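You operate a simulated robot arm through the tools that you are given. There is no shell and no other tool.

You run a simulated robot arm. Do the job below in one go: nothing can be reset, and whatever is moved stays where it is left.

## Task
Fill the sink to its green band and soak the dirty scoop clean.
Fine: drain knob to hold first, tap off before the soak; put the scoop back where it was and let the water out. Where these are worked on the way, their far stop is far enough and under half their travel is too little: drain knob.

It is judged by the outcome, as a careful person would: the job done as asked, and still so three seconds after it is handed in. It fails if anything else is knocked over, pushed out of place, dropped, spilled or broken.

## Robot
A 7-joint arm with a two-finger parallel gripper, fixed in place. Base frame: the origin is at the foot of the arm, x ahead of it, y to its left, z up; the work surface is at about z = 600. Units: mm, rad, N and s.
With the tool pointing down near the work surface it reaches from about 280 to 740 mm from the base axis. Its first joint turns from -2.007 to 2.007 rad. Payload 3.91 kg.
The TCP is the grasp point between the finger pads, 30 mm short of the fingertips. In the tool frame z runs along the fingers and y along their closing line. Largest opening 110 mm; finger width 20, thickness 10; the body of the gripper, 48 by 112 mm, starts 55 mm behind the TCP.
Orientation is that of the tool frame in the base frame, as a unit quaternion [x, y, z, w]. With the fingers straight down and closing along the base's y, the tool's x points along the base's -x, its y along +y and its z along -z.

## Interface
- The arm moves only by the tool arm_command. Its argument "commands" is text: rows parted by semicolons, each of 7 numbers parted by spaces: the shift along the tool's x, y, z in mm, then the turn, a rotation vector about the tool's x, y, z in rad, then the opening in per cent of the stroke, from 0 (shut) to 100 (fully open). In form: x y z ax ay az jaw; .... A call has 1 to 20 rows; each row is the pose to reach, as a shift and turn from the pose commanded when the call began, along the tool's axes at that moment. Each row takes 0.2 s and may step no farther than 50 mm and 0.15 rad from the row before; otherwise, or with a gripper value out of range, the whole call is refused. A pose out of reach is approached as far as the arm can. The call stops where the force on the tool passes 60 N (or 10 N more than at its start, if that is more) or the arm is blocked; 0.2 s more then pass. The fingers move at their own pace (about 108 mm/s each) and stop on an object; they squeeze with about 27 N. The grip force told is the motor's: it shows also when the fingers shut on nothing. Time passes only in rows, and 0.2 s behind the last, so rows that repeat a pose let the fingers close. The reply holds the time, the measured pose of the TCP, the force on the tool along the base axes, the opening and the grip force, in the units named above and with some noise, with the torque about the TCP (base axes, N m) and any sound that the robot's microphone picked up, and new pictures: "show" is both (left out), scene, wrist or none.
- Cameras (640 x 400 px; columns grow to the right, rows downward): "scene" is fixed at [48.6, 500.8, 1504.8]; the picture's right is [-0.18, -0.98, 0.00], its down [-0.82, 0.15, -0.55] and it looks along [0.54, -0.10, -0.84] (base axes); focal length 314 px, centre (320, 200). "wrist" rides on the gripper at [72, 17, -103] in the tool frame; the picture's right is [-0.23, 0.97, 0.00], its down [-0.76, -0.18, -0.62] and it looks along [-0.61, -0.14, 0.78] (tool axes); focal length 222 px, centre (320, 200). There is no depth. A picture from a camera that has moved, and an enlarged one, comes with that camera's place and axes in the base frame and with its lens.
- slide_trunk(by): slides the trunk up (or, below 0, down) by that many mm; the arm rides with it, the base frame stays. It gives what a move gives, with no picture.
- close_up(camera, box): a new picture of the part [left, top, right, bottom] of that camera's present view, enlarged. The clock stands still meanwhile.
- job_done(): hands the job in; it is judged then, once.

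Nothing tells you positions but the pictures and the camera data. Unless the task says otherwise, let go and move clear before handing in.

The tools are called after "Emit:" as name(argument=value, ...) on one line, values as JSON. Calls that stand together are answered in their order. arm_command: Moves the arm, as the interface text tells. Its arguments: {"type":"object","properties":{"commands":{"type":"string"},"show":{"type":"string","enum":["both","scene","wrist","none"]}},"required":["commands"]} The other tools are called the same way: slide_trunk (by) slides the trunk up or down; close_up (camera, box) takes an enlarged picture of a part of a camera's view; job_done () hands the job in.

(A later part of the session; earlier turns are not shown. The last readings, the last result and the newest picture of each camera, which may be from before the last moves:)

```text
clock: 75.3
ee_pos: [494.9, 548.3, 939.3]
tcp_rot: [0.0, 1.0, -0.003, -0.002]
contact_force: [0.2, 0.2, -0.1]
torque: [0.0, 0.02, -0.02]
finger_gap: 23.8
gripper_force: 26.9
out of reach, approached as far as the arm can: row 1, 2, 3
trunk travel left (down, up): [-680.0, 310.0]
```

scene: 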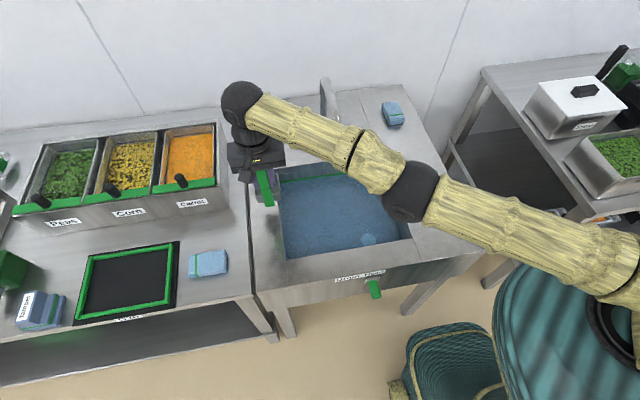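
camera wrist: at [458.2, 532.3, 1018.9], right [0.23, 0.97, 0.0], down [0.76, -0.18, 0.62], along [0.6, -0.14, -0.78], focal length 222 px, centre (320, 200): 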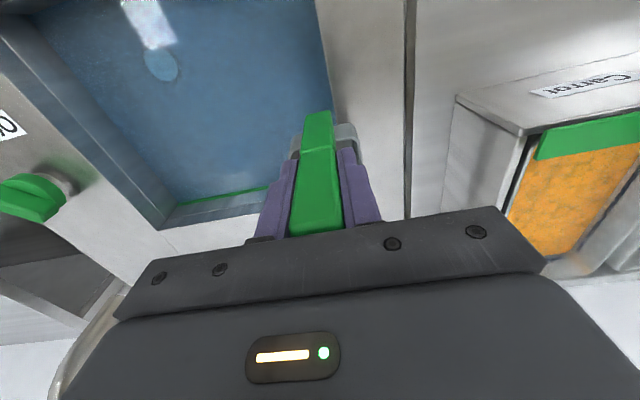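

Emit:
slide_trunk(by=5)

Emit:
arm_command(commands="0 0 -45 0 0 0 0; 0 0 -90 0 0 0 0; 0 0 -130 0 0 0 0; 0 0 -130 0 0 0 0", show="none")

Emit:
slide_trunk(by=5)

Emit:
arm_command(commands="0 0 45 0 0 0 0; 0 0 90 0 0 0 0; 0 0 135 0 0 0 0; 0 0 135 0 0 0 0", show="scene")

```text
clock: 75.8
ee_pos: [493.6, 548.2, 943.0]
tcp_rot: [0.0, 1.0, -0.004, -0.002]
contact_force: [-0.8, 0.2, -1.5]
torque: [0.01, 0.05, 0.0]
finger_gap: 23.8
gripper_force: 27.0
trunk travel left (down, up): [-685.0, 305.0]
```

```text
clock: 76.8
ee_pos: [480.4, 537.2, 1068.6]
tcp_rot: [0.0, 1.0, -0.003, -0.004]
contact_force: [-0.5, 0.1, -1.1]
torque: [-0.05, 0.03, 0.02]
finger_gap: 23.8
gripper_force: 27.1
out of reach, approached as far as the arm can: row 1, 2, 3, 4
trunk travel left (down, up): [-685.0, 305.0]
```

```text
clock: 77.4
ee_pos: [479.7, 535.8, 1074.3]
tcp_rot: [0.0, 1.0, -0.004, -0.002]
contact_force: [0.0, 1.0, -0.9]
torque: [0.0, 0.04, -0.02]
finger_gap: 23.6
gripper_force: 26.6
trunk travel left (down, up): [-690.0, 300.0]
```

```text
clock: 78.4
ee_pos: [478.0, 533.7, 938.2]
tcp_rot: [0.001, 1.0, -0.003, -0.003]
contact_force: [-0.3, -0.7, -1.4]
torque: [-0.01, 0.03, 0.05]
finger_gap: 24.1
gripper_force: 27.3
trunk travel left (down, up): [-690.0, 300.0]
```

scene: 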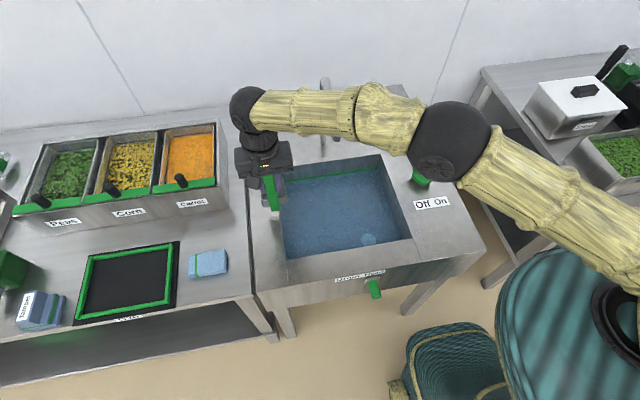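

The elbow is bent again, so the arm can pull in normally. I'll carry the scoop inward over the basin.

Emit:
arm_command(commands="6 -20 0 0 0 0 0; 12 -42 0 0 0 0 0; 18 -64 0 0 0 0 0; 24 -86 0 0 0 0 0; 28 -114 0 0 0 0 0; 28 -114 0 0 0 0 0", show="both")

Emit:
close_up(camera="scene", box=[240, 100, 420, 270])

```text
clock: 79.8
ee_pos: [450.6, 421.4, 941.6]
tcp_rot: [-0.001, 1.0, -0.003, -0.003]
contact_force: [0.5, 0.3, -1.9]
torque: [0.0, 0.02, -0.01]
finger_gap: 23.8
gripper_force: 27.0
trunk travel left (down, up): [-690.0, 300.0]
camera wrist: at [379.0, 439.0, 1044.4], right [0.23, 0.97, -0.01], down [0.77, -0.17, 0.62], along [0.6, -0.15, -0.78], focal length 222 px, centre (320, 200)
```

scene: 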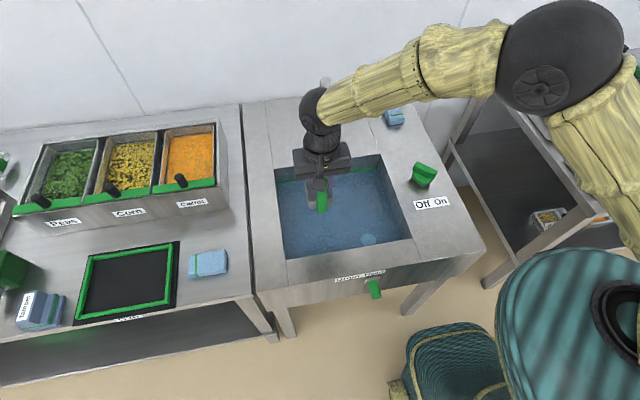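
wrist: 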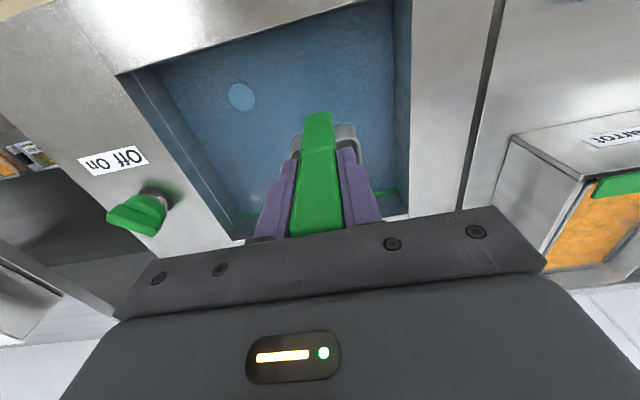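

```text
2.35 times, centred on (330, 185) of scene
camera zoom: at [48.6, 500.8, 1504.8], right [-0.18, -0.98, 0.0], down [-0.82, 0.15, -0.55], along [0.54, -0.1, -0.84], focal length 740 px, centre (296, 235)
```

zoom: 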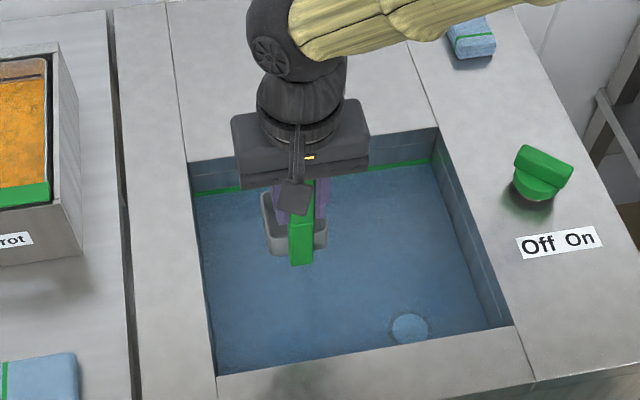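

The scoop is over the basin, clear of walls and spout. I'll lower it into the water, stopping with the bowl under the surface and above the floor.

Emit:
arm_command(commands="0 0 30 0 0 0 0; 0 0 60 0 0 0 0; 0 0 90 0 0 0 0; 0 0 115 0 0 0 0; 0 0 135 0 0 0 0; 0 0 155 0 0 0 0; 0 0 170 0 0 0 0; 0 0 185 0 0 0 0; 0 0 198 0 0 0 0; 0 0 208 0 0 0 0; 0 0 208 0 0 0 0", show="both")

Emit:
close_up(camera="scene", box=[250, 130, 420, 270])

Emit:
close_up(camera="wrist", box=[220, 60, 420, 230])

```text
clock: 82.2
ee_pos: [450.4, 419.4, 731.9]
tcp_rot: [0.0, 1.0, -0.003, -0.002]
contact_force: [0.2, 0.2, -2.1]
torque: [0.04, 0.06, 0.0]
finger_gap: 23.9
gripper_force: 27.1
trunk travel left (down, up): [-690.0, 300.0]
camera wrist: at [378.2, 436.7, 835.4], right [0.23, 0.97, -0.01], down [0.76, -0.17, 0.62], along [0.6, -0.15, -0.78], focal length 222 px, centre (320, 200)
```

scene: 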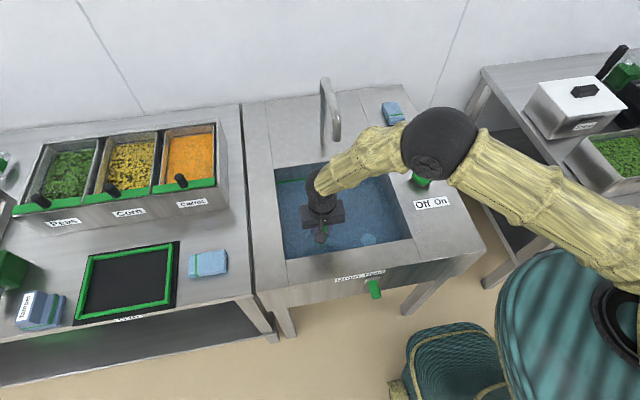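
wrist: 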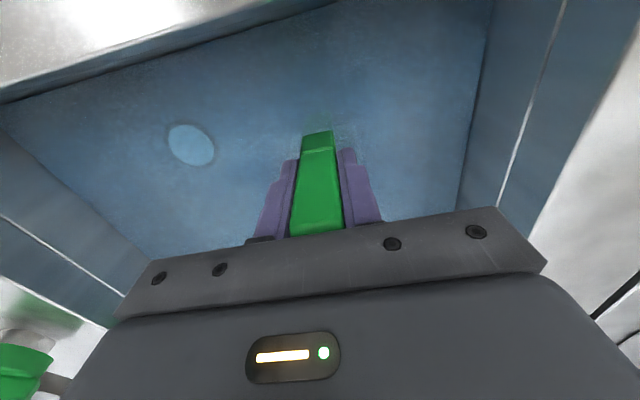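

```text
2.86 times, centred on (335, 200) of scene
camera zoom: at [48.6, 500.8, 1504.8], right [-0.18, -0.98, 0.0], down [-0.82, 0.15, -0.55], along [0.54, -0.1, -0.84], focal length 898 px, centre (277, 200)
```

zoom: 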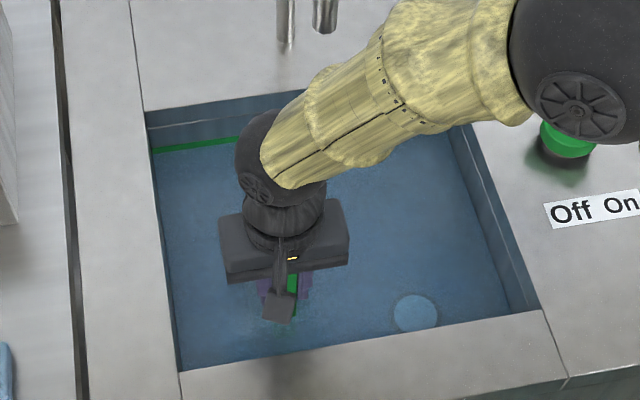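

```text
2.35 times, centred on (320, 145) of wrist
camera zoom: at [378.2, 436.7, 835.4], right [0.23, 0.97, -0.01], down [0.76, -0.17, 0.62], along [0.6, -0.15, -0.78], focal length 523 px, centre (320, 329)
```

zoom: 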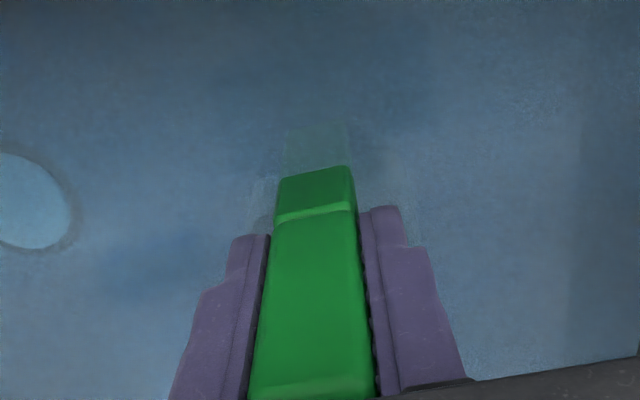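

The bowl is under water and the waterline is partway up the handle. I'll go 7 mm deeper for margin and hold it there to soak.

Emit:
arm_command(commands="0 0 4 0 0 0 0; 0 0 7 0 0 0 0; 0 0 7 0 0 0 0; 0 0 7 0 0 0 0; 0 0 7 0 0 0 0; 0 0 7 0 0 0 0; 0 0 7 0 0 0 0; 0 0 7 0 0 0 0; 0 0 7 0 0 0 0; 0 0 7 0 0 0 0; 0 0 7 0 0 0 0; 0 0 7 0 0 0 0; 0 0 7 0 0 0 0; 0 0 7 0 0 0 0; 0 0 7 0 0 0 0; 0 0 7 0 0 0 0; 0 0 7 0 0 0 0; 0 0 7 0 0 0 0; 0 0 7 0 0 0 0; 0 0 7 0 0 0 0", show="wrist")

Emit:
close_up(camera="wrist", box=[220, 60, 420, 230])

```text
clock: 86.4
ee_pos: [450.3, 420.8, 725.0]
tcp_rot: [0.001, 1.0, -0.003, -0.003]
contact_force: [0.0, -0.4, -1.3]
torque: [0.0, 0.04, -0.01]
finger_gap: 23.5
gripper_force: 26.9
trunk travel left (down, up): [-690.0, 300.0]
camera wrist: at [377.8, 437.1, 828.5], right [0.23, 0.97, -0.01], down [0.77, -0.17, 0.62], along [0.6, -0.15, -0.78], focal length 222 px, centre (320, 200)
```

wrist: 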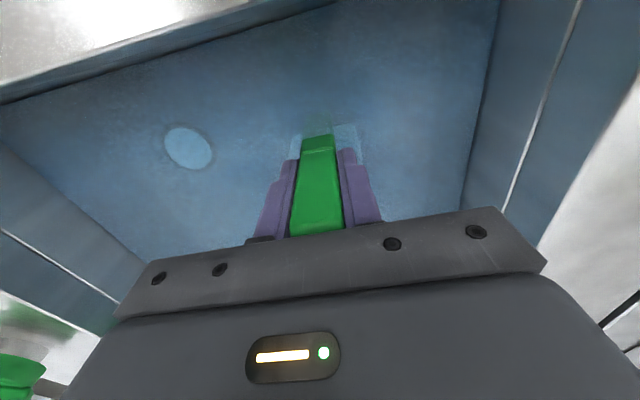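

```text
2.35 times, centred on (320, 145) of wrist
camera zoom: at [377.8, 437.1, 828.5], right [0.23, 0.97, -0.01], down [0.77, -0.17, 0.62], along [0.6, -0.15, -0.78], focal length 523 px, centre (320, 329)
```

zoom: 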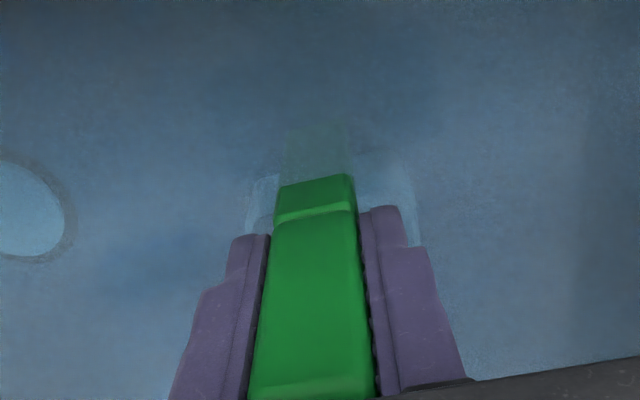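

The bowl's outline under water has turned noticeably lighter, so the soak is working. I'll hold it a few seconds longer.

Emit:
arm_command(commands="0 0 0 0 0 0 0; 0 0 0 0 0 0 0; 0 0 0 0 0 0 0; 0 0 0 0 0 0 0; 0 0 0 0 0 0 0; 0 0 0 0 0 0 0; 0 0 0 0 0 0 0; 0 0 0 0 0 0 0; 0 0 0 0 0 0 0; 0 0 0 0 0 0 0; 0 0 0 0 0 0 0; 0 0 0 0 0 0 0; 0 0 0 0 0 0 0; 0 0 0 0 0 0 0; 0 0 0 0 0 0 0; 0 0 0 0 0 0 0; 0 0 0 0 0 0 0; 0 0 0 0 0 0 0; 0 0 0 0 0 0 0; 0 0 0 0 0 0 0", show="none")

Emit:
close_up(camera="wrist", box=[220, 60, 420, 230])

Emit:
close_up(camera="scene", box=[250, 130, 420, 270])

```text
clock: 90.6
ee_pos: [450.1, 419.0, 724.9]
tcp_rot: [0.0, 1.0, -0.003, -0.003]
contact_force: [-0.6, 0.0, -2.0]
torque: [-0.01, 0.0, 0.04]
finger_gap: 23.9
gripper_force: 27.3
trunk travel left (down, up): [-690.0, 300.0]
```

```text
2.35 times, centred on (320, 145) of wrist
camera zoom: at [377.8, 437.1, 828.5], right [0.23, 0.97, -0.01], down [0.77, -0.17, 0.62], along [0.6, -0.15, -0.78], focal length 523 px, centre (320, 329)
```

zoom: 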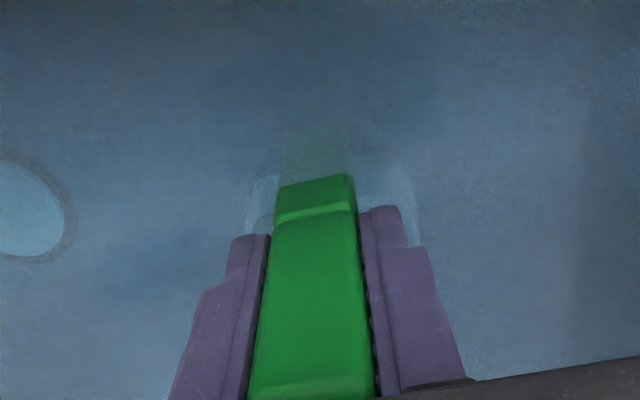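

```text
2.86 times, centred on (335, 200) of scene
camera zoom: at [48.6, 500.8, 1504.8], right [-0.18, -0.98, 0.0], down [-0.82, 0.15, -0.55], along [0.54, -0.1, -0.84], focal length 898 px, centre (277, 200)
```

zoom: 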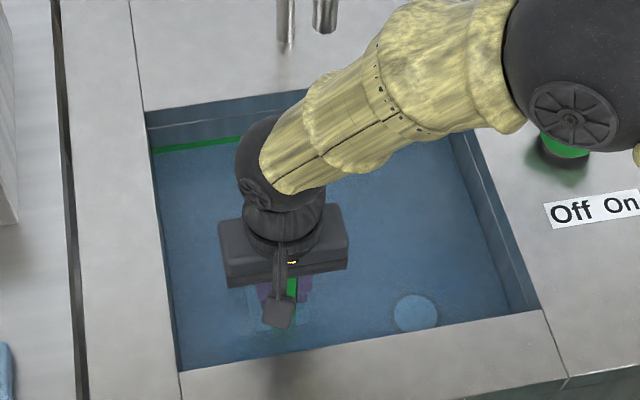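

No further change, so the soak looks complete. I'll raise the scoop and check that it is clean and whether it holds water.

Emit:
arm_command(commands="0 0 -20 0 0 0 0; 0 0 -40 0 0 0 0; 0 0 -60 0 0 0 0; 0 0 -85 0 0 0 0; 0 0 -110 0 0 0 0; 0 0 -140 0 0 0 0; 0 0 -170 0 0 0 0; 0 0 -195 0 0 0 0; 0 0 -195 0 0 0 0; 0 0 -195 0 0 0 0", show="both")

Emit:
close_up(camera="scene", box=[270, 130, 370, 220])

Emit:
close_up(camera="wrist", box=[220, 60, 420, 230])

```text
clock: 92.8
ee_pos: [449.8, 421.8, 918.2]
tcp_rot: [0.001, 1.0, -0.003, -0.003]
contact_force: [-0.4, -1.0, -1.0]
torque: [0.03, 0.02, 0.01]
finger_gap: 23.7
gripper_force: 27.1
trunk travel left (down, up): [-690.0, 300.0]
camera wrist: at [377.2, 439.1, 1022.4], right [0.23, 0.97, -0.01], down [0.77, -0.17, 0.62], along [0.6, -0.15, -0.78], focal length 222 px, centre (320, 200)
```

scene: 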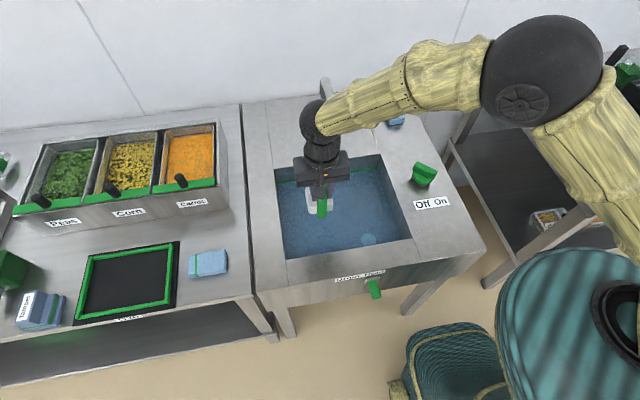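
wrist: 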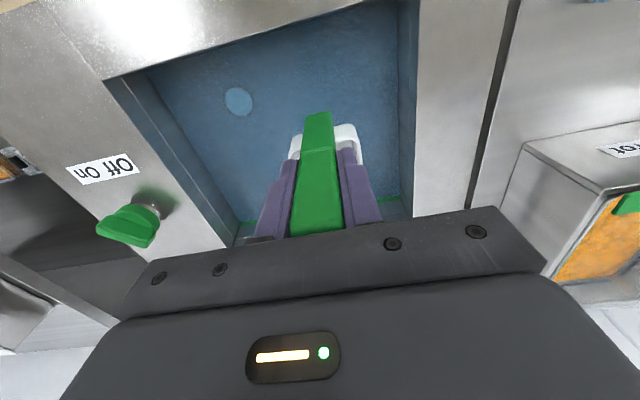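

```text
4.44 times, centred on (320, 175) of scene
camera zoom: at [48.6, 500.8, 1504.8], right [-0.18, -0.98, 0.0], down [-0.82, 0.15, -0.55], along [0.54, -0.1, -0.84], focal length 1397 px, centre (320, 311)
```

zoom: 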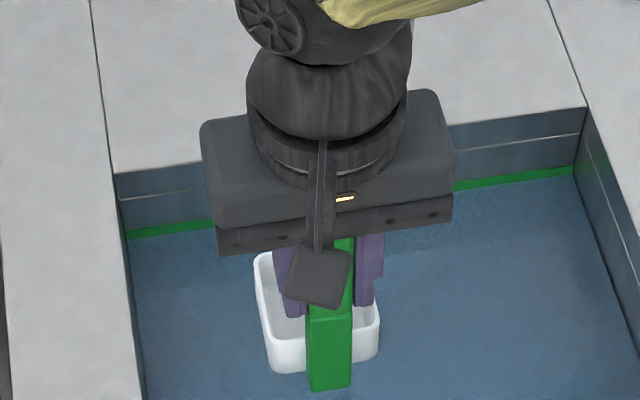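

```text
2.35 times, centred on (320, 145) of wrist
camera zoom: at [377.2, 439.1, 1022.4], right [0.23, 0.97, -0.01], down [0.77, -0.17, 0.62], along [0.6, -0.15, -0.78], focal length 523 px, centre (320, 329)
```

zoom: 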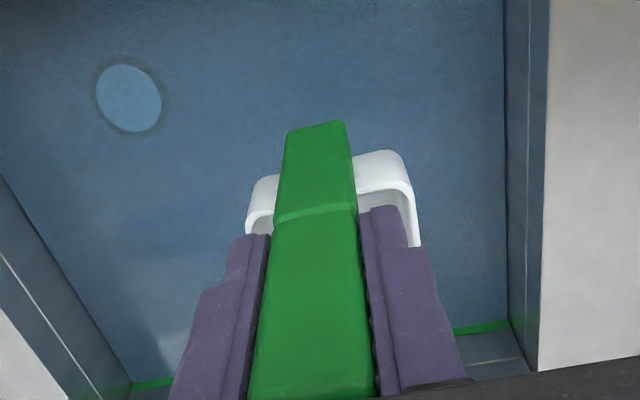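

The scoop is now white and clean and no heavier than before, so it holds no water. I'll set the trunk back to +15 mm for reach, then carry the scoop back toward its place on the left deck.

Emit:
arm_command(commands="0 0 -15 0 0 0 0; 0 0 -30 0 0 0 0; 0 0 -30 0 0 0 0", show="none")

Emit:
slide_trunk(by=-50)

```text
clock: 93.6
ee_pos: [450.6, 420.8, 949.4]
tcp_rot: [0.0, 1.0, -0.004, -0.003]
contact_force: [-0.5, 0.4, -2.1]
torque: [0.02, 0.03, -0.02]
finger_gap: 23.9
gripper_force: 27.1
trunk travel left (down, up): [-690.0, 300.0]
```

```text
clock: 94.5
ee_pos: [448.6, 420.2, 899.9]
tcp_rot: [0.0, 1.0, -0.003, -0.003]
contact_force: [1.2, 0.4, -1.4]
torque: [-0.01, 0.03, 0.01]
finger_gap: 23.6
gripper_force: 27.1
trunk travel left (down, up): [-640.0, 350.0]
```

Emit:
arm_command(commands="-2 25 0 0 0 0 0; -4 52 0 0 0 0 0; -6 80 0 0 0 0 0; -9 108 0 0 0 0 0; -11 130 0 0 0 0 0; -13 145 0 0 0 0 0; -13.8 153 0 0 0 0 0; -13.8 153 0 0 0 0 0", show="both")

Emit:
close_up(camera="scene", box=[200, 140, 340, 260])

Emit:
close_up(camera="wrist", box=[220, 60, 420, 230])

```text
clock: 96.3
ee_pos: [464.3, 573.6, 898.9]
tcp_rot: [0.0, 1.0, -0.001, -0.002]
contact_force: [0.7, 0.2, -1.9]
torque: [-0.02, 0.03, 0.03]
finger_gap: 23.8
gripper_force: 26.8
trunk travel left (down, up): [-640.0, 350.0]
camera wrist: at [391.9, 590.5, 1001.8], right [0.23, 0.97, -0.01], down [0.76, -0.17, 0.62], along [0.6, -0.15, -0.78], focal length 222 px, centre (320, 200)
```

scene: 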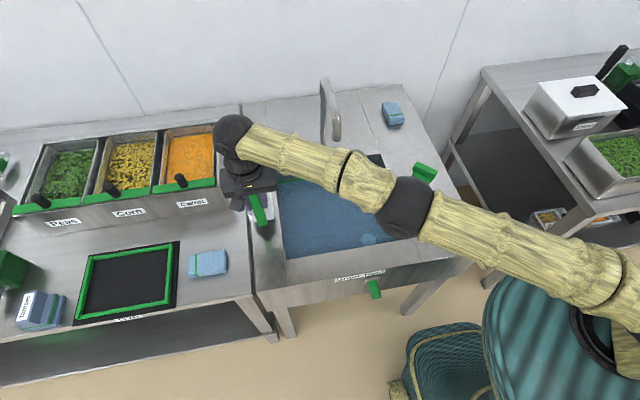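
wrist: 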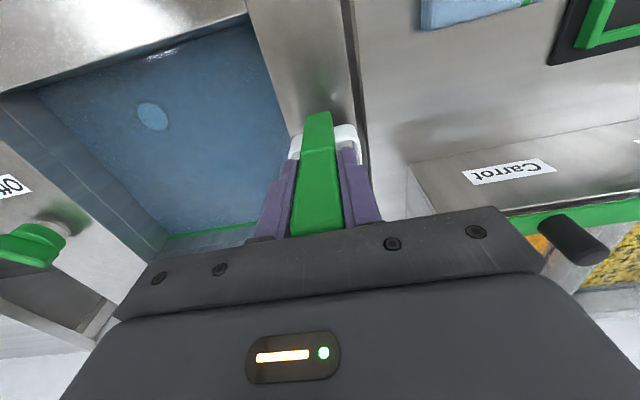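

```text
3.33 times, centred on (270, 200) of scene
camera zoom: at [48.6, 500.8, 1504.8], right [-0.18, -0.98, 0.0], down [-0.82, 0.15, -0.55], along [0.54, -0.1, -0.84], focal length 1048 px, centre (487, 200)
```

zoom: 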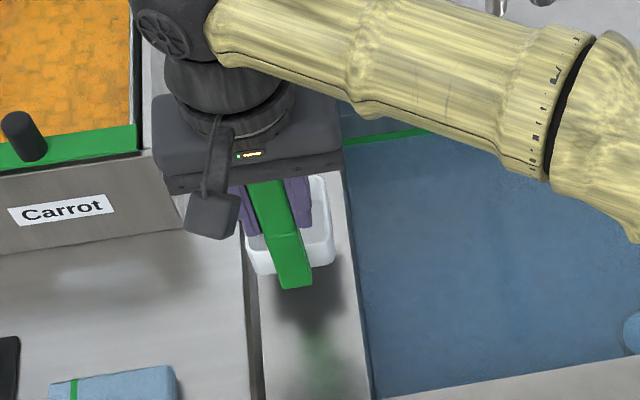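

```text
2.35 times, centred on (320, 145) of wrist
camera zoom: at [391.9, 590.5, 1001.8], right [0.23, 0.97, -0.01], down [0.76, -0.17, 0.62], along [0.6, -0.15, -0.78], focal length 523 px, centre (320, 329)
```

zoom: 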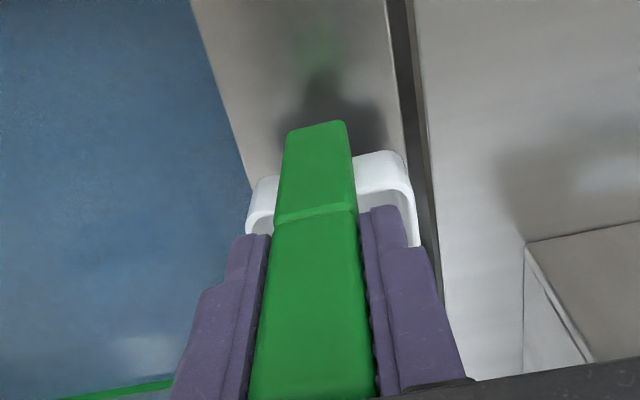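

I'm over the original spot at (464, 573.6). I'll lower the scoop to the deck gently.

Emit:
arm_command(commands="0 0 10 0 0 0 0; 0 0 20 0 0 0 0; 0 0 29 0 0 0 0; 0 0 35 0 0 0 0; 0 0 38 0 0 0 0; 0 0 39.5 0 0 0 0; 0 0 39.5 0 0 0 0", show="both")

Emit:
close_up(camera="scene", box=[235, 180, 305, 250])

Emit:
close_up(camera="wrist", box=[220, 60, 420, 230])

```text
clock: 97.9
ee_pos: [464.4, 573.7, 858.5]
tcp_rot: [0.0, 1.0, -0.002, -0.003]
contact_force: [0.7, 1.3, -0.6]
torque: [0.06, -0.09, -0.03]
finger_gap: 23.8
gripper_force: 26.5
trunk travel left (down, up): [-640.0, 350.0]
camera wrist: at [391.4, 591.3, 962.9], right [0.23, 0.97, -0.01], down [0.76, -0.17, 0.62], along [0.6, -0.15, -0.78], focal length 222 px, centre (320, 200)
```

scene: 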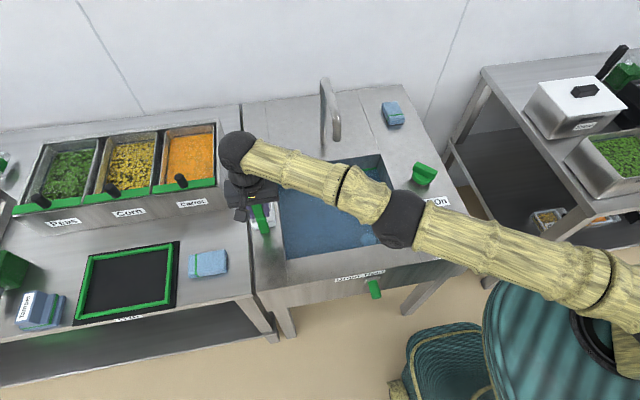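
wrist: 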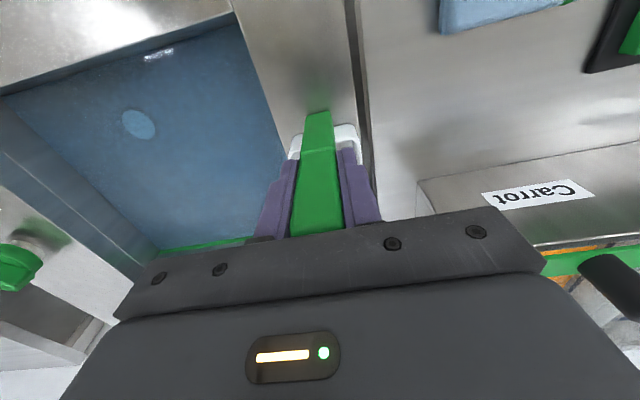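

```text
5.71 times, centred on (270, 215) of scene
camera zoom: at [48.6, 500.8, 1504.8], right [-0.18, -0.98, 0.0], down [-0.82, 0.15, -0.55], along [0.54, -0.1, -0.84], focal length 1796 px, centre (606, 114)
```

zoom: 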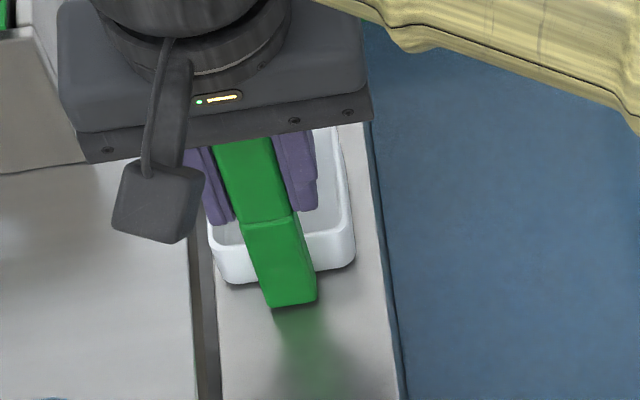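

```text
2.35 times, centred on (320, 145) of wrist
camera zoom: at [391.4, 591.3, 962.9], right [0.23, 0.97, -0.01], down [0.76, -0.17, 0.62], along [0.6, -0.15, -0.78], focal length 523 px, centre (320, 329)
```

zoom: 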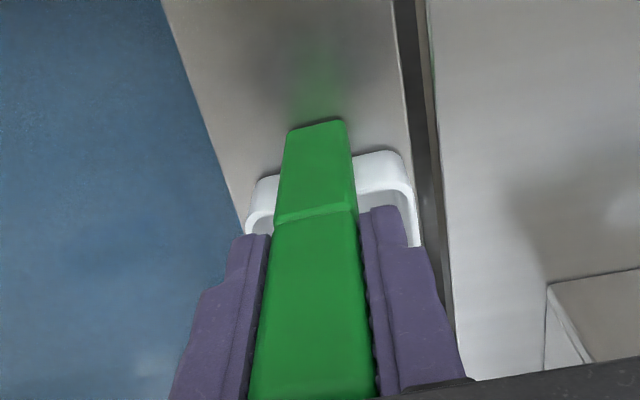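

The scoop is back on its spot, within about 2 mm, and the deck is taking its weight. I'll settle it 0.7 mm more and open slowly.

Emit:
arm_command(commands="0 0 0.7 0 0 0 0; 0 0 0.7 0 0 0 22; 0 0 0.7 0 0 0 25; 0 0 0.7 0 0 0 30; 0 0 0.7 0 0 0 40; 0 0 0.7 0 0 0 55; 0 0 0.7 0 0 0 70; 0 0 0.7 0 0 0 70", show="both")

Emit:
close_up(camera="scene", box=[235, 180, 305, 250])

```text
clock: 99.7
ee_pos: [463.2, 573.6, 858.3]
tcp_rot: [0.0, 1.0, -0.004, -0.003]
contact_force: [0.2, 0.1, 0.0]
torque: [0.0, 0.03, -0.01]
finger_gap: 76.8
gripper_force: 0.0
trunk travel left (down, up): [-640.0, 350.0]
camera wrist: at [391.2, 591.2, 962.2], right [0.23, 0.97, -0.01], down [0.77, -0.17, 0.62], along [0.6, -0.15, -0.78], focal length 222 px, centre (320, 200)
```

scene: 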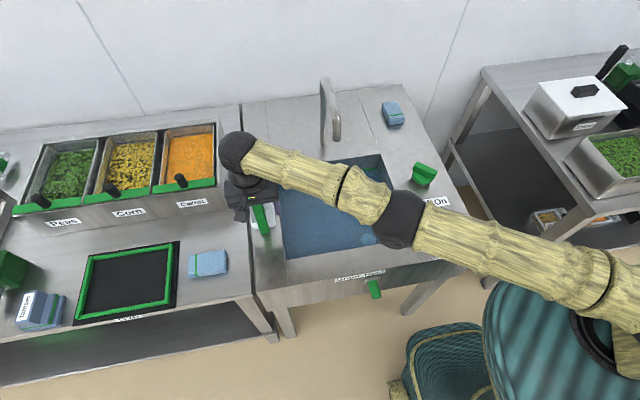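
wrist: 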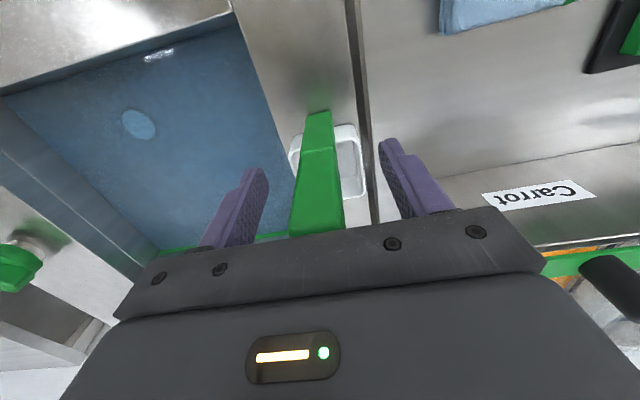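

```text
5.71 times, centred on (270, 215) of scene
camera zoom: at [48.6, 500.8, 1504.8], right [-0.18, -0.98, 0.0], down [-0.82, 0.15, -0.55], along [0.54, -0.1, -0.84], focal length 1796 px, centre (606, 114)
```

zoom: 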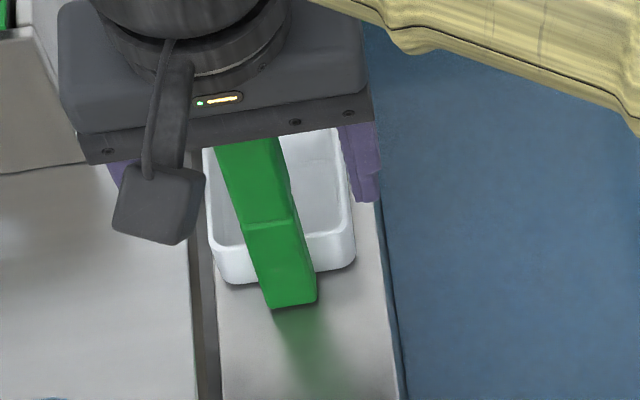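

The scoop stands steady and clean in its place. I'll lift the open gripper straight up with the trunk, then pull in.

Emit:
slide_trunk(by=90)

Emit:
arm_command(commands="3 -10 0 0 0 0 70; 8 -30 0 0 0 0 70; 13 -50 0 0 0 0 70; 13 -50 0 0 0 0 70", show="scene")

```text
clock: 101.0
ee_pos: [463.4, 573.3, 948.6]
tcp_rot: [-0.001, 1.0, -0.003, -0.003]
contact_force: [0.4, -0.1, -0.2]
torque: [0.01, 0.03, -0.02]
finger_gap: 77.0
gripper_force: 0.0
trunk travel left (down, up): [-730.0, 260.0]
```

```text
clock: 102.0
ee_pos: [474.3, 564.9, 949.7]
tcp_rot: [0.0, 1.0, -0.004, -0.003]
contact_force: [-0.1, 0.5, -1.1]
torque: [0.02, 0.01, -0.06]
finger_gap: 76.9
gripper_force: 0.0
out of reach, approached as far as the arm can: row 1, 2, 3, 4
trunk travel left (down, up): [-730.0, 260.0]
```

scene: 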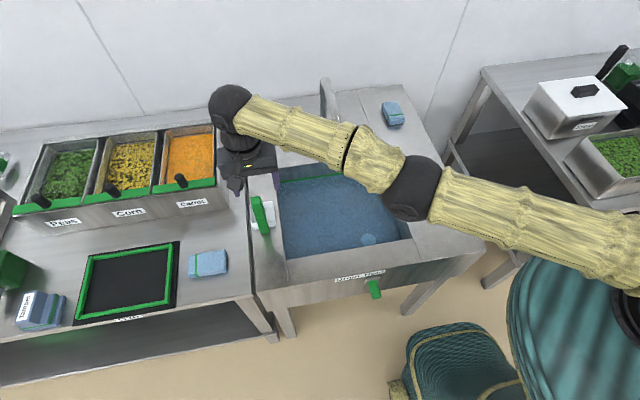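

The arm is locked at full stretch again, so I'll repeat the trick that worked: rise in big steps, reset with the trunk, then come down in big steps.

Emit:
slide_trunk(by=5)

Emit:
arm_command(commands="0 0 -45 0 0 0 70; 0 0 -90 0 0 0 70; 0 0 -130 0 0 0 70; 0 0 -130 0 0 0 70", show="none")

Emit:
slide_trunk(by=5)

Emit:
arm_command(commands="0 0 45 0 0 0 70; 0 0 90 0 0 0 70; 0 0 120 0 0 0 70; 0 0 120 0 0 0 70", show="scene")

```text
clock: 102.5
ee_pos: [473.1, 564.3, 956.0]
tcp_rot: [0.0, 1.0, -0.004, -0.002]
contact_force: [-0.4, -0.7, 0.0]
torque: [0.02, 0.0, 0.0]
finger_gap: 77.0
gripper_force: 0.1
trunk travel left (down, up): [-735.0, 255.0]
```

```text
clock: 103.5
ee_pos: [467.3, 555.5, 1077.5]
tcp_rot: [-0.001, 1.0, -0.004, -0.004]
contact_force: [-0.1, -0.6, -0.2]
torque: [0.02, 0.02, -0.02]
finger_gap: 76.9
gripper_force: 0.1
out of reach, approached as far as the arm can: row 2, 3, 4
trunk travel left (down, up): [-735.0, 255.0]
```

```text
clock: 104.0
ee_pos: [467.6, 555.4, 1083.9]
tcp_rot: [0.0, 1.0, -0.003, -0.003]
contact_force: [-0.4, 0.6, -0.3]
torque: [-0.02, 0.02, 0.01]
finger_gap: 77.0
gripper_force: 0.0
trunk travel left (down, up): [-740.0, 250.0]
```

```text
clock: 105.0
ee_pos: [465.3, 556.9, 962.5]
tcp_rot: [-0.001, 1.0, -0.003, -0.003]
contact_force: [0.5, -0.2, 0.0]
torque: [0.02, -0.01, 0.01]
finger_gap: 76.8
gripper_force: 0.1
trunk travel left (down, up): [-740.0, 250.0]
```

scene: 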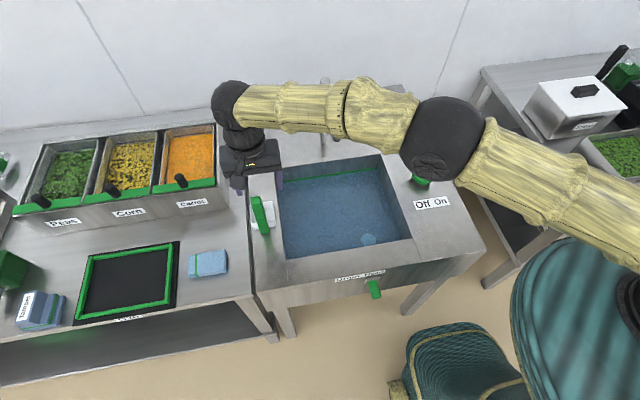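

The elbow is bent again. I'll move back to the area in front of the sink for the drain knob.

Emit:
arm_command(commands="25 -17 -5 0 0 0 80; 60 -40 -10 0 0 0 100; 95 -63 -10 0 0 0 100; 130 -87 -10 0 0 0 100; 165 -110 -10 0 0 0 100; 200 -134 -10 0 0 0 100; 235 -157 -10 0 0 0 100; 255 -185 -10 0 0 0 100; 265 -215 -10 0 0 0 100; 265 -230 -10 0 0 0 100; 265 -230 -10 0 0 0 100", show="both")

```text
clock: 107.4
ee_pos: [201.7, 323.7, 976.1]
tcp_rot: [0.0, 1.0, -0.004, -0.003]
contact_force: [0.5, -0.8, -0.4]
torque: [0.02, 0.02, 0.0]
finger_gap: 110.0
gripper_force: 0.1
trunk travel left (down, up): [-740.0, 250.0]
camera wrist: at [129.8, 341.4, 1079.0], right [0.23, 0.97, -0.01], down [0.77, -0.17, 0.62], along [0.6, -0.15, -0.78], focal length 222 px, centre (320, 200)
```

scene: 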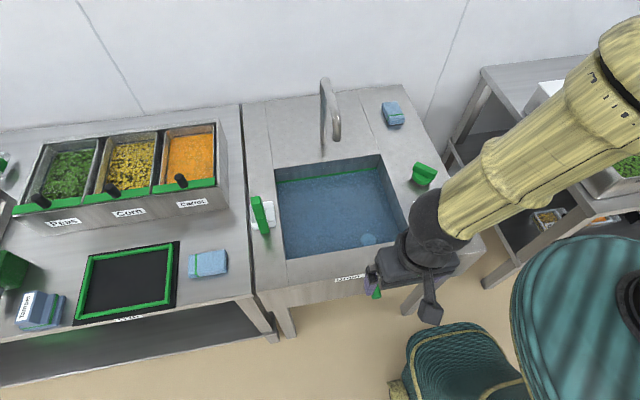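
wrist: 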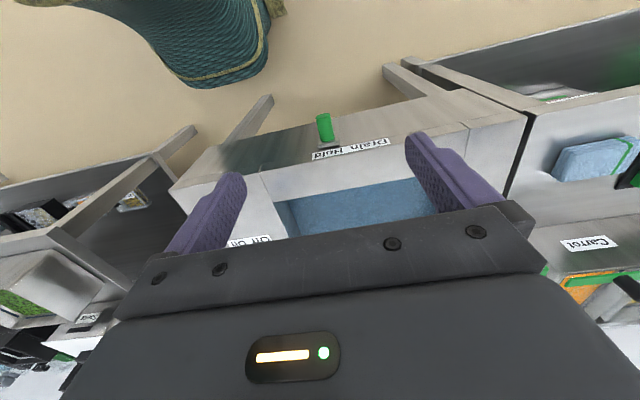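

Emit:
slide_trunk(by=-115)

```text
clock: 108.9
ee_pos: [202.2, 325.0, 860.4]
tcp_rot: [0.0, 1.0, -0.004, -0.002]
contact_force: [0.1, 0.3, -0.5]
torque: [0.01, 0.0, -0.04]
finger_gap: 110.0
gripper_force: 0.1
trunk travel left (down, up): [-625.0, 365.0]
```

Now I'll go down in front of the panel at y≈315 and move in around the peg.

Emit:
arm_command(commands="6 -5 40 0 0 0 100; 12 -9 80 0 0 0 100; 12 -9.5 120 0 0 0 100; 12 -9.5 150 0 0 0 100; 12 -9.5 166.5 0 0 0 100; -10 -9.5 166.5 0 0 0 100; -30 -9.5 166.5 0 0 0 100; -48 -9.5 166.5 0 0 0 100; -60 -9.5 166.5 0 0 0 100; -60 -9.5 166.5 0 0 0 100", show="both")

```text
clock: 111.1
ee_pos: [262.6, 314.2, 694.1]
tcp_rot: [0.0, 1.0, -0.003, -0.002]
contact_force: [0.8, 0.2, -0.6]
torque: [0.0, 0.01, -0.01]
finger_gap: 110.1
gripper_force: 0.0
trunk travel left (down, up): [-625.0, 365.0]
camera wrist: at [190.1, 331.3, 796.7], right [0.23, 0.97, -0.01], down [0.77, -0.17, 0.62], along [0.6, -0.15, -0.78], focal length 222 px, centre (320, 200)
```

scene: 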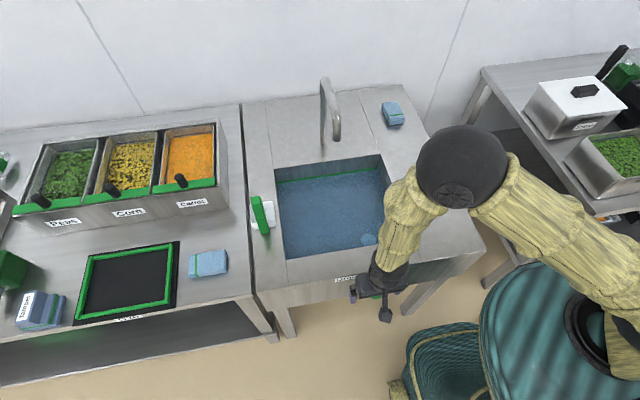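
wrist: 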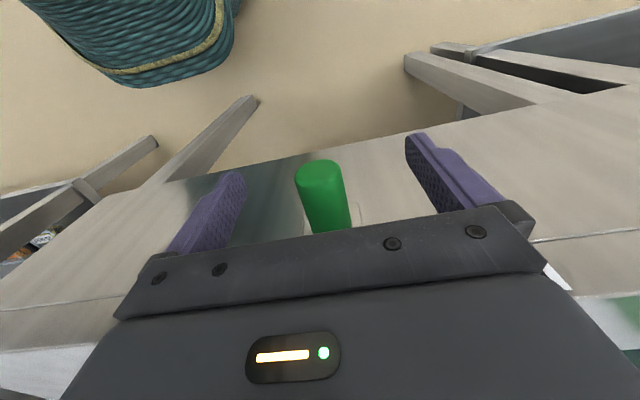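

The peg is centred between the fingers again. I'll close on it and slide it back toward Drain.

Emit:
arm_command(commands="0 0.5 0 0 0 0 50; 0 0.5 0 0 0 0 25; 0 0.5 0 0 0 0 0; 0 0.5 0 0 0 0 0; 0 0.5 0 0 0 0 0; 0 7 0 0 0 0 0; 0 14 0 0 0 0 0; 0 21 0 0 0 0 0; 0 28 0 0 0 0 0; 0 35 0 0 0 0 0; 0 42 0 0 0 0 0; 0 42 0 0 0 0 0", show="scene")

```text
clock: 113.7
ee_pos: [261.5, 355.3, 691.7]
tcp_rot: [0.0, 1.0, -0.004, -0.003]
contact_force: [1.4, 1.1, -9.9]
torque: [-0.02, 0.95, 0.03]
finger_gap: 25.1
gripper_force: 45.2
trunk travel left (down, up): [-625.0, 365.0]
```

scene: 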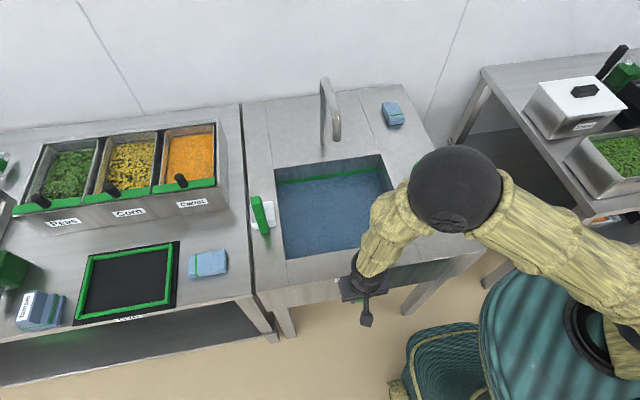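

The peg is sliding and the level is already dropping. I'll continue to the Drain stop.

Emit:
arm_command(commands="0 6 0 0 0 0 0; 0 12 0 0 0 0 0; 0 18 0 0 0 0 0; 0 23 0 0 0 0 0; 0 27 0 0 0 0 0; 0 30 0 0 0 0 0; 0 30 0 0 0 0 0", show="scene")

```text
clock: 115.3
ee_pos: [261.0, 384.7, 693.4]
tcp_rot: [0.0, 1.0, -0.003, -0.003]
contact_force: [4.4, -2.3, -1.1]
torque: [-0.05, -0.15, -0.01]
finger_gap: 25.2
gripper_force: 45.3
trunk travel left (down, up): [-625.0, 365.0]
```

scene: 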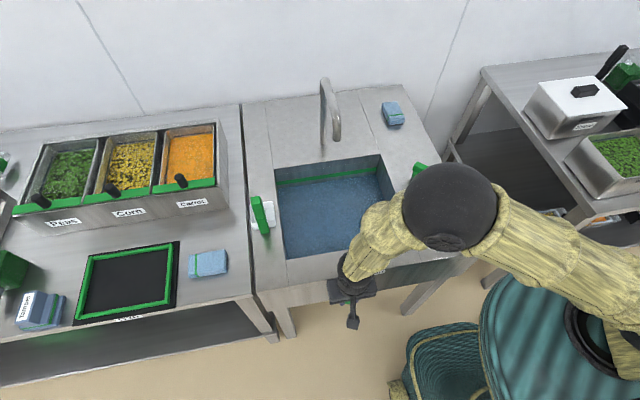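

Emit:
arm_command(commands="0 1.5 0 0 0 0 0; 0 3 0 0 0 0 0; 0 4 0 0 0 0 0; 0 4 0 0 0 0 0", show="none")

Emit:
close_up(camera="scene", box=[260, 140, 420, 260])

```text
clock: 116.3
ee_pos: [260.7, 385.7, 693.4]
tcp_rot: [0.001, 1.0, -0.005, -0.004]
contact_force: [6.0, -33.8, 0.0]
torque: [-0.05, -0.79, -0.34]
finger_gap: 25.2
gripper_force: 45.1
trunk travel left (down, up): [-625.0, 365.0]
```

```text
3.33 times, centred on (340, 200) of scene
camera zoom: at [48.6, 500.8, 1504.8], right [-0.18, -0.98, 0.0], down [-0.82, 0.15, -0.55], along [0.54, -0.1, -0.84], focal length 1048 px, centre (253, 200)
```

zoom: 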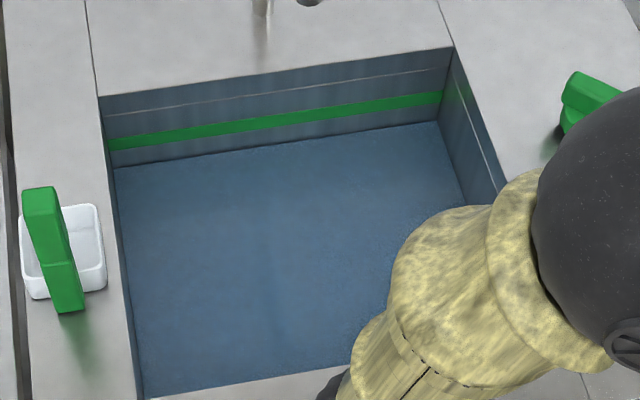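

The knob is at its Drain stop and the water is going down. I'll ease the push, let go, and back away.

Emit:
arm_command(commands="0 -3.5 0 0 0 0 0; 0 -3.5 0 0 0 0 30; 0 -3.5 0 0 0 0 60; 0 -3.5 0 0 0 0 100; 0 -3.5 0 0 0 0 100; 20 -3.5 0 0 0 0 100; 45 -3.5 0 0 0 0 100; 70 -3.5 0 0 0 0 100; 80 -3.5 -30 0 0 0 100; 80 -3.5 -70 0 0 0 100; 80 -3.5 -110 0 0 0 100; 80 -3.5 -150 0 0 0 100; 80 -3.5 -190 0 0 0 100; 80 -3.5 -230 0 0 0 100; 60 -3.5 -270 0 0 0 100; 50 -3.5 -285 0 0 0 100; 50 -3.5 -285 0 0 0 100", show="both")

Emit:
close_up(camera="wrist", box=[230, 80, 390, 180])

Emit:
close_up(camera="scene", box=[240, 120, 440, 300])

```text
clock: 119.9
ee_pos: [211.1, 386.1, 978.9]
tcp_rot: [0.0, 1.0, -0.003, -0.002]
contact_force: [0.6, -0.6, 0.0]
torque: [-0.03, -0.03, 0.01]
finger_gap: 109.8
gripper_force: 0.1
trunk travel left (down, up): [-625.0, 365.0]
camera wrist: at [139.6, 403.3, 1082.7], right [0.23, 0.97, -0.01], down [0.77, -0.17, 0.62], along [0.6, -0.15, -0.78], focal length 222 px, centre (320, 200)
```

scene: 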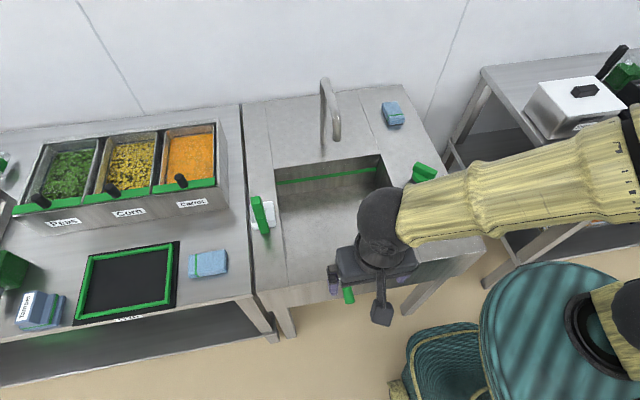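
wrist: 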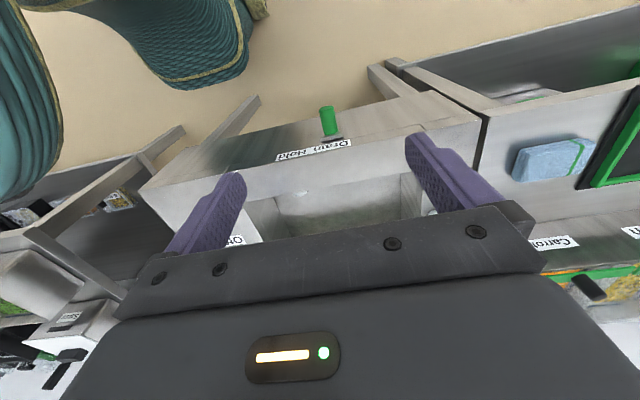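

```text
4.00 times, centred on (310, 130) of wrist
camera zoom: at [139.6, 403.3, 1082.7], right [0.23, 0.97, -0.01], down [0.77, -0.17, 0.62], along [0.6, -0.15, -0.78], focal length 888 px, centre (360, 480)
```

zoom: 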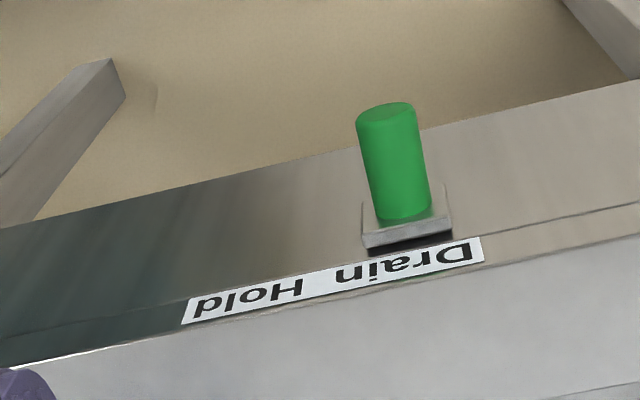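

```text
2.22 times, centred on (340, 210) of scene
camera zoom: at [48.6, 500.8, 1504.8], right [-0.18, -0.98, 0.0], down [-0.82, 0.15, -0.55], along [0.54, -0.1, -0.84], focal length 698 px, centre (276, 178)
```

zoom: 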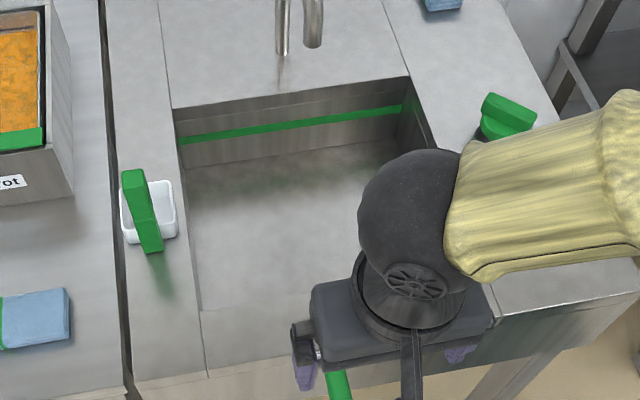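

The knob is at Drain and the basin is empty. I'll move the arm up and clear, then check the whole scene once more.

Emit:
arm_command(commands="-15 -10 -20 0 0 0 100; -40 -25 -45 0 0 0 100; -65 -40 -70 0 0 0 100; -90 -55 -95 0 0 0 100; -115 -70 -120 0 0 0 100; -140 -110 -150 0 0 0 100; -150 -150 -150 0 0 0 100; -150 -190 -150 0 0 0 100; -150 -230 -150 0 0 0 100; -150 -260 -150 0 0 0 100; -150 -260 -150 0 0 0 100", show="both")

Emit:
close_up(camera="scene", box=[230, 60, 490, 320])

Emit:
close_up(camera="scene", box=[235, 180, 305, 250])

```text
refused: row 6 steps farther than a row can; nothing moved
```

```text
1.54 times, centred on (360, 190) of scene
camera zoom: at [48.6, 500.8, 1504.8], right [-0.18, -0.98, 0.0], down [-0.82, 0.15, -0.55], along [0.54, -0.1, -0.84], focal length 484 px, centre (258, 215)
```

zoom: 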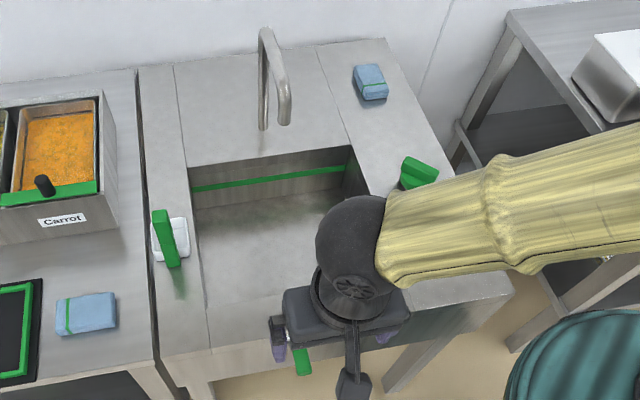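

```text
5.71 times, centred on (270, 215) of scene
camera zoom: at [48.6, 500.8, 1504.8], right [-0.18, -0.98, 0.0], down [-0.82, 0.15, -0.55], along [0.54, -0.1, -0.84], focal length 1796 px, centre (606, 114)
```

zoom: 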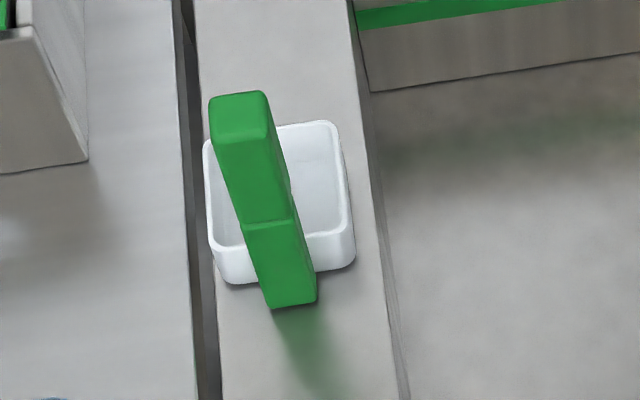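

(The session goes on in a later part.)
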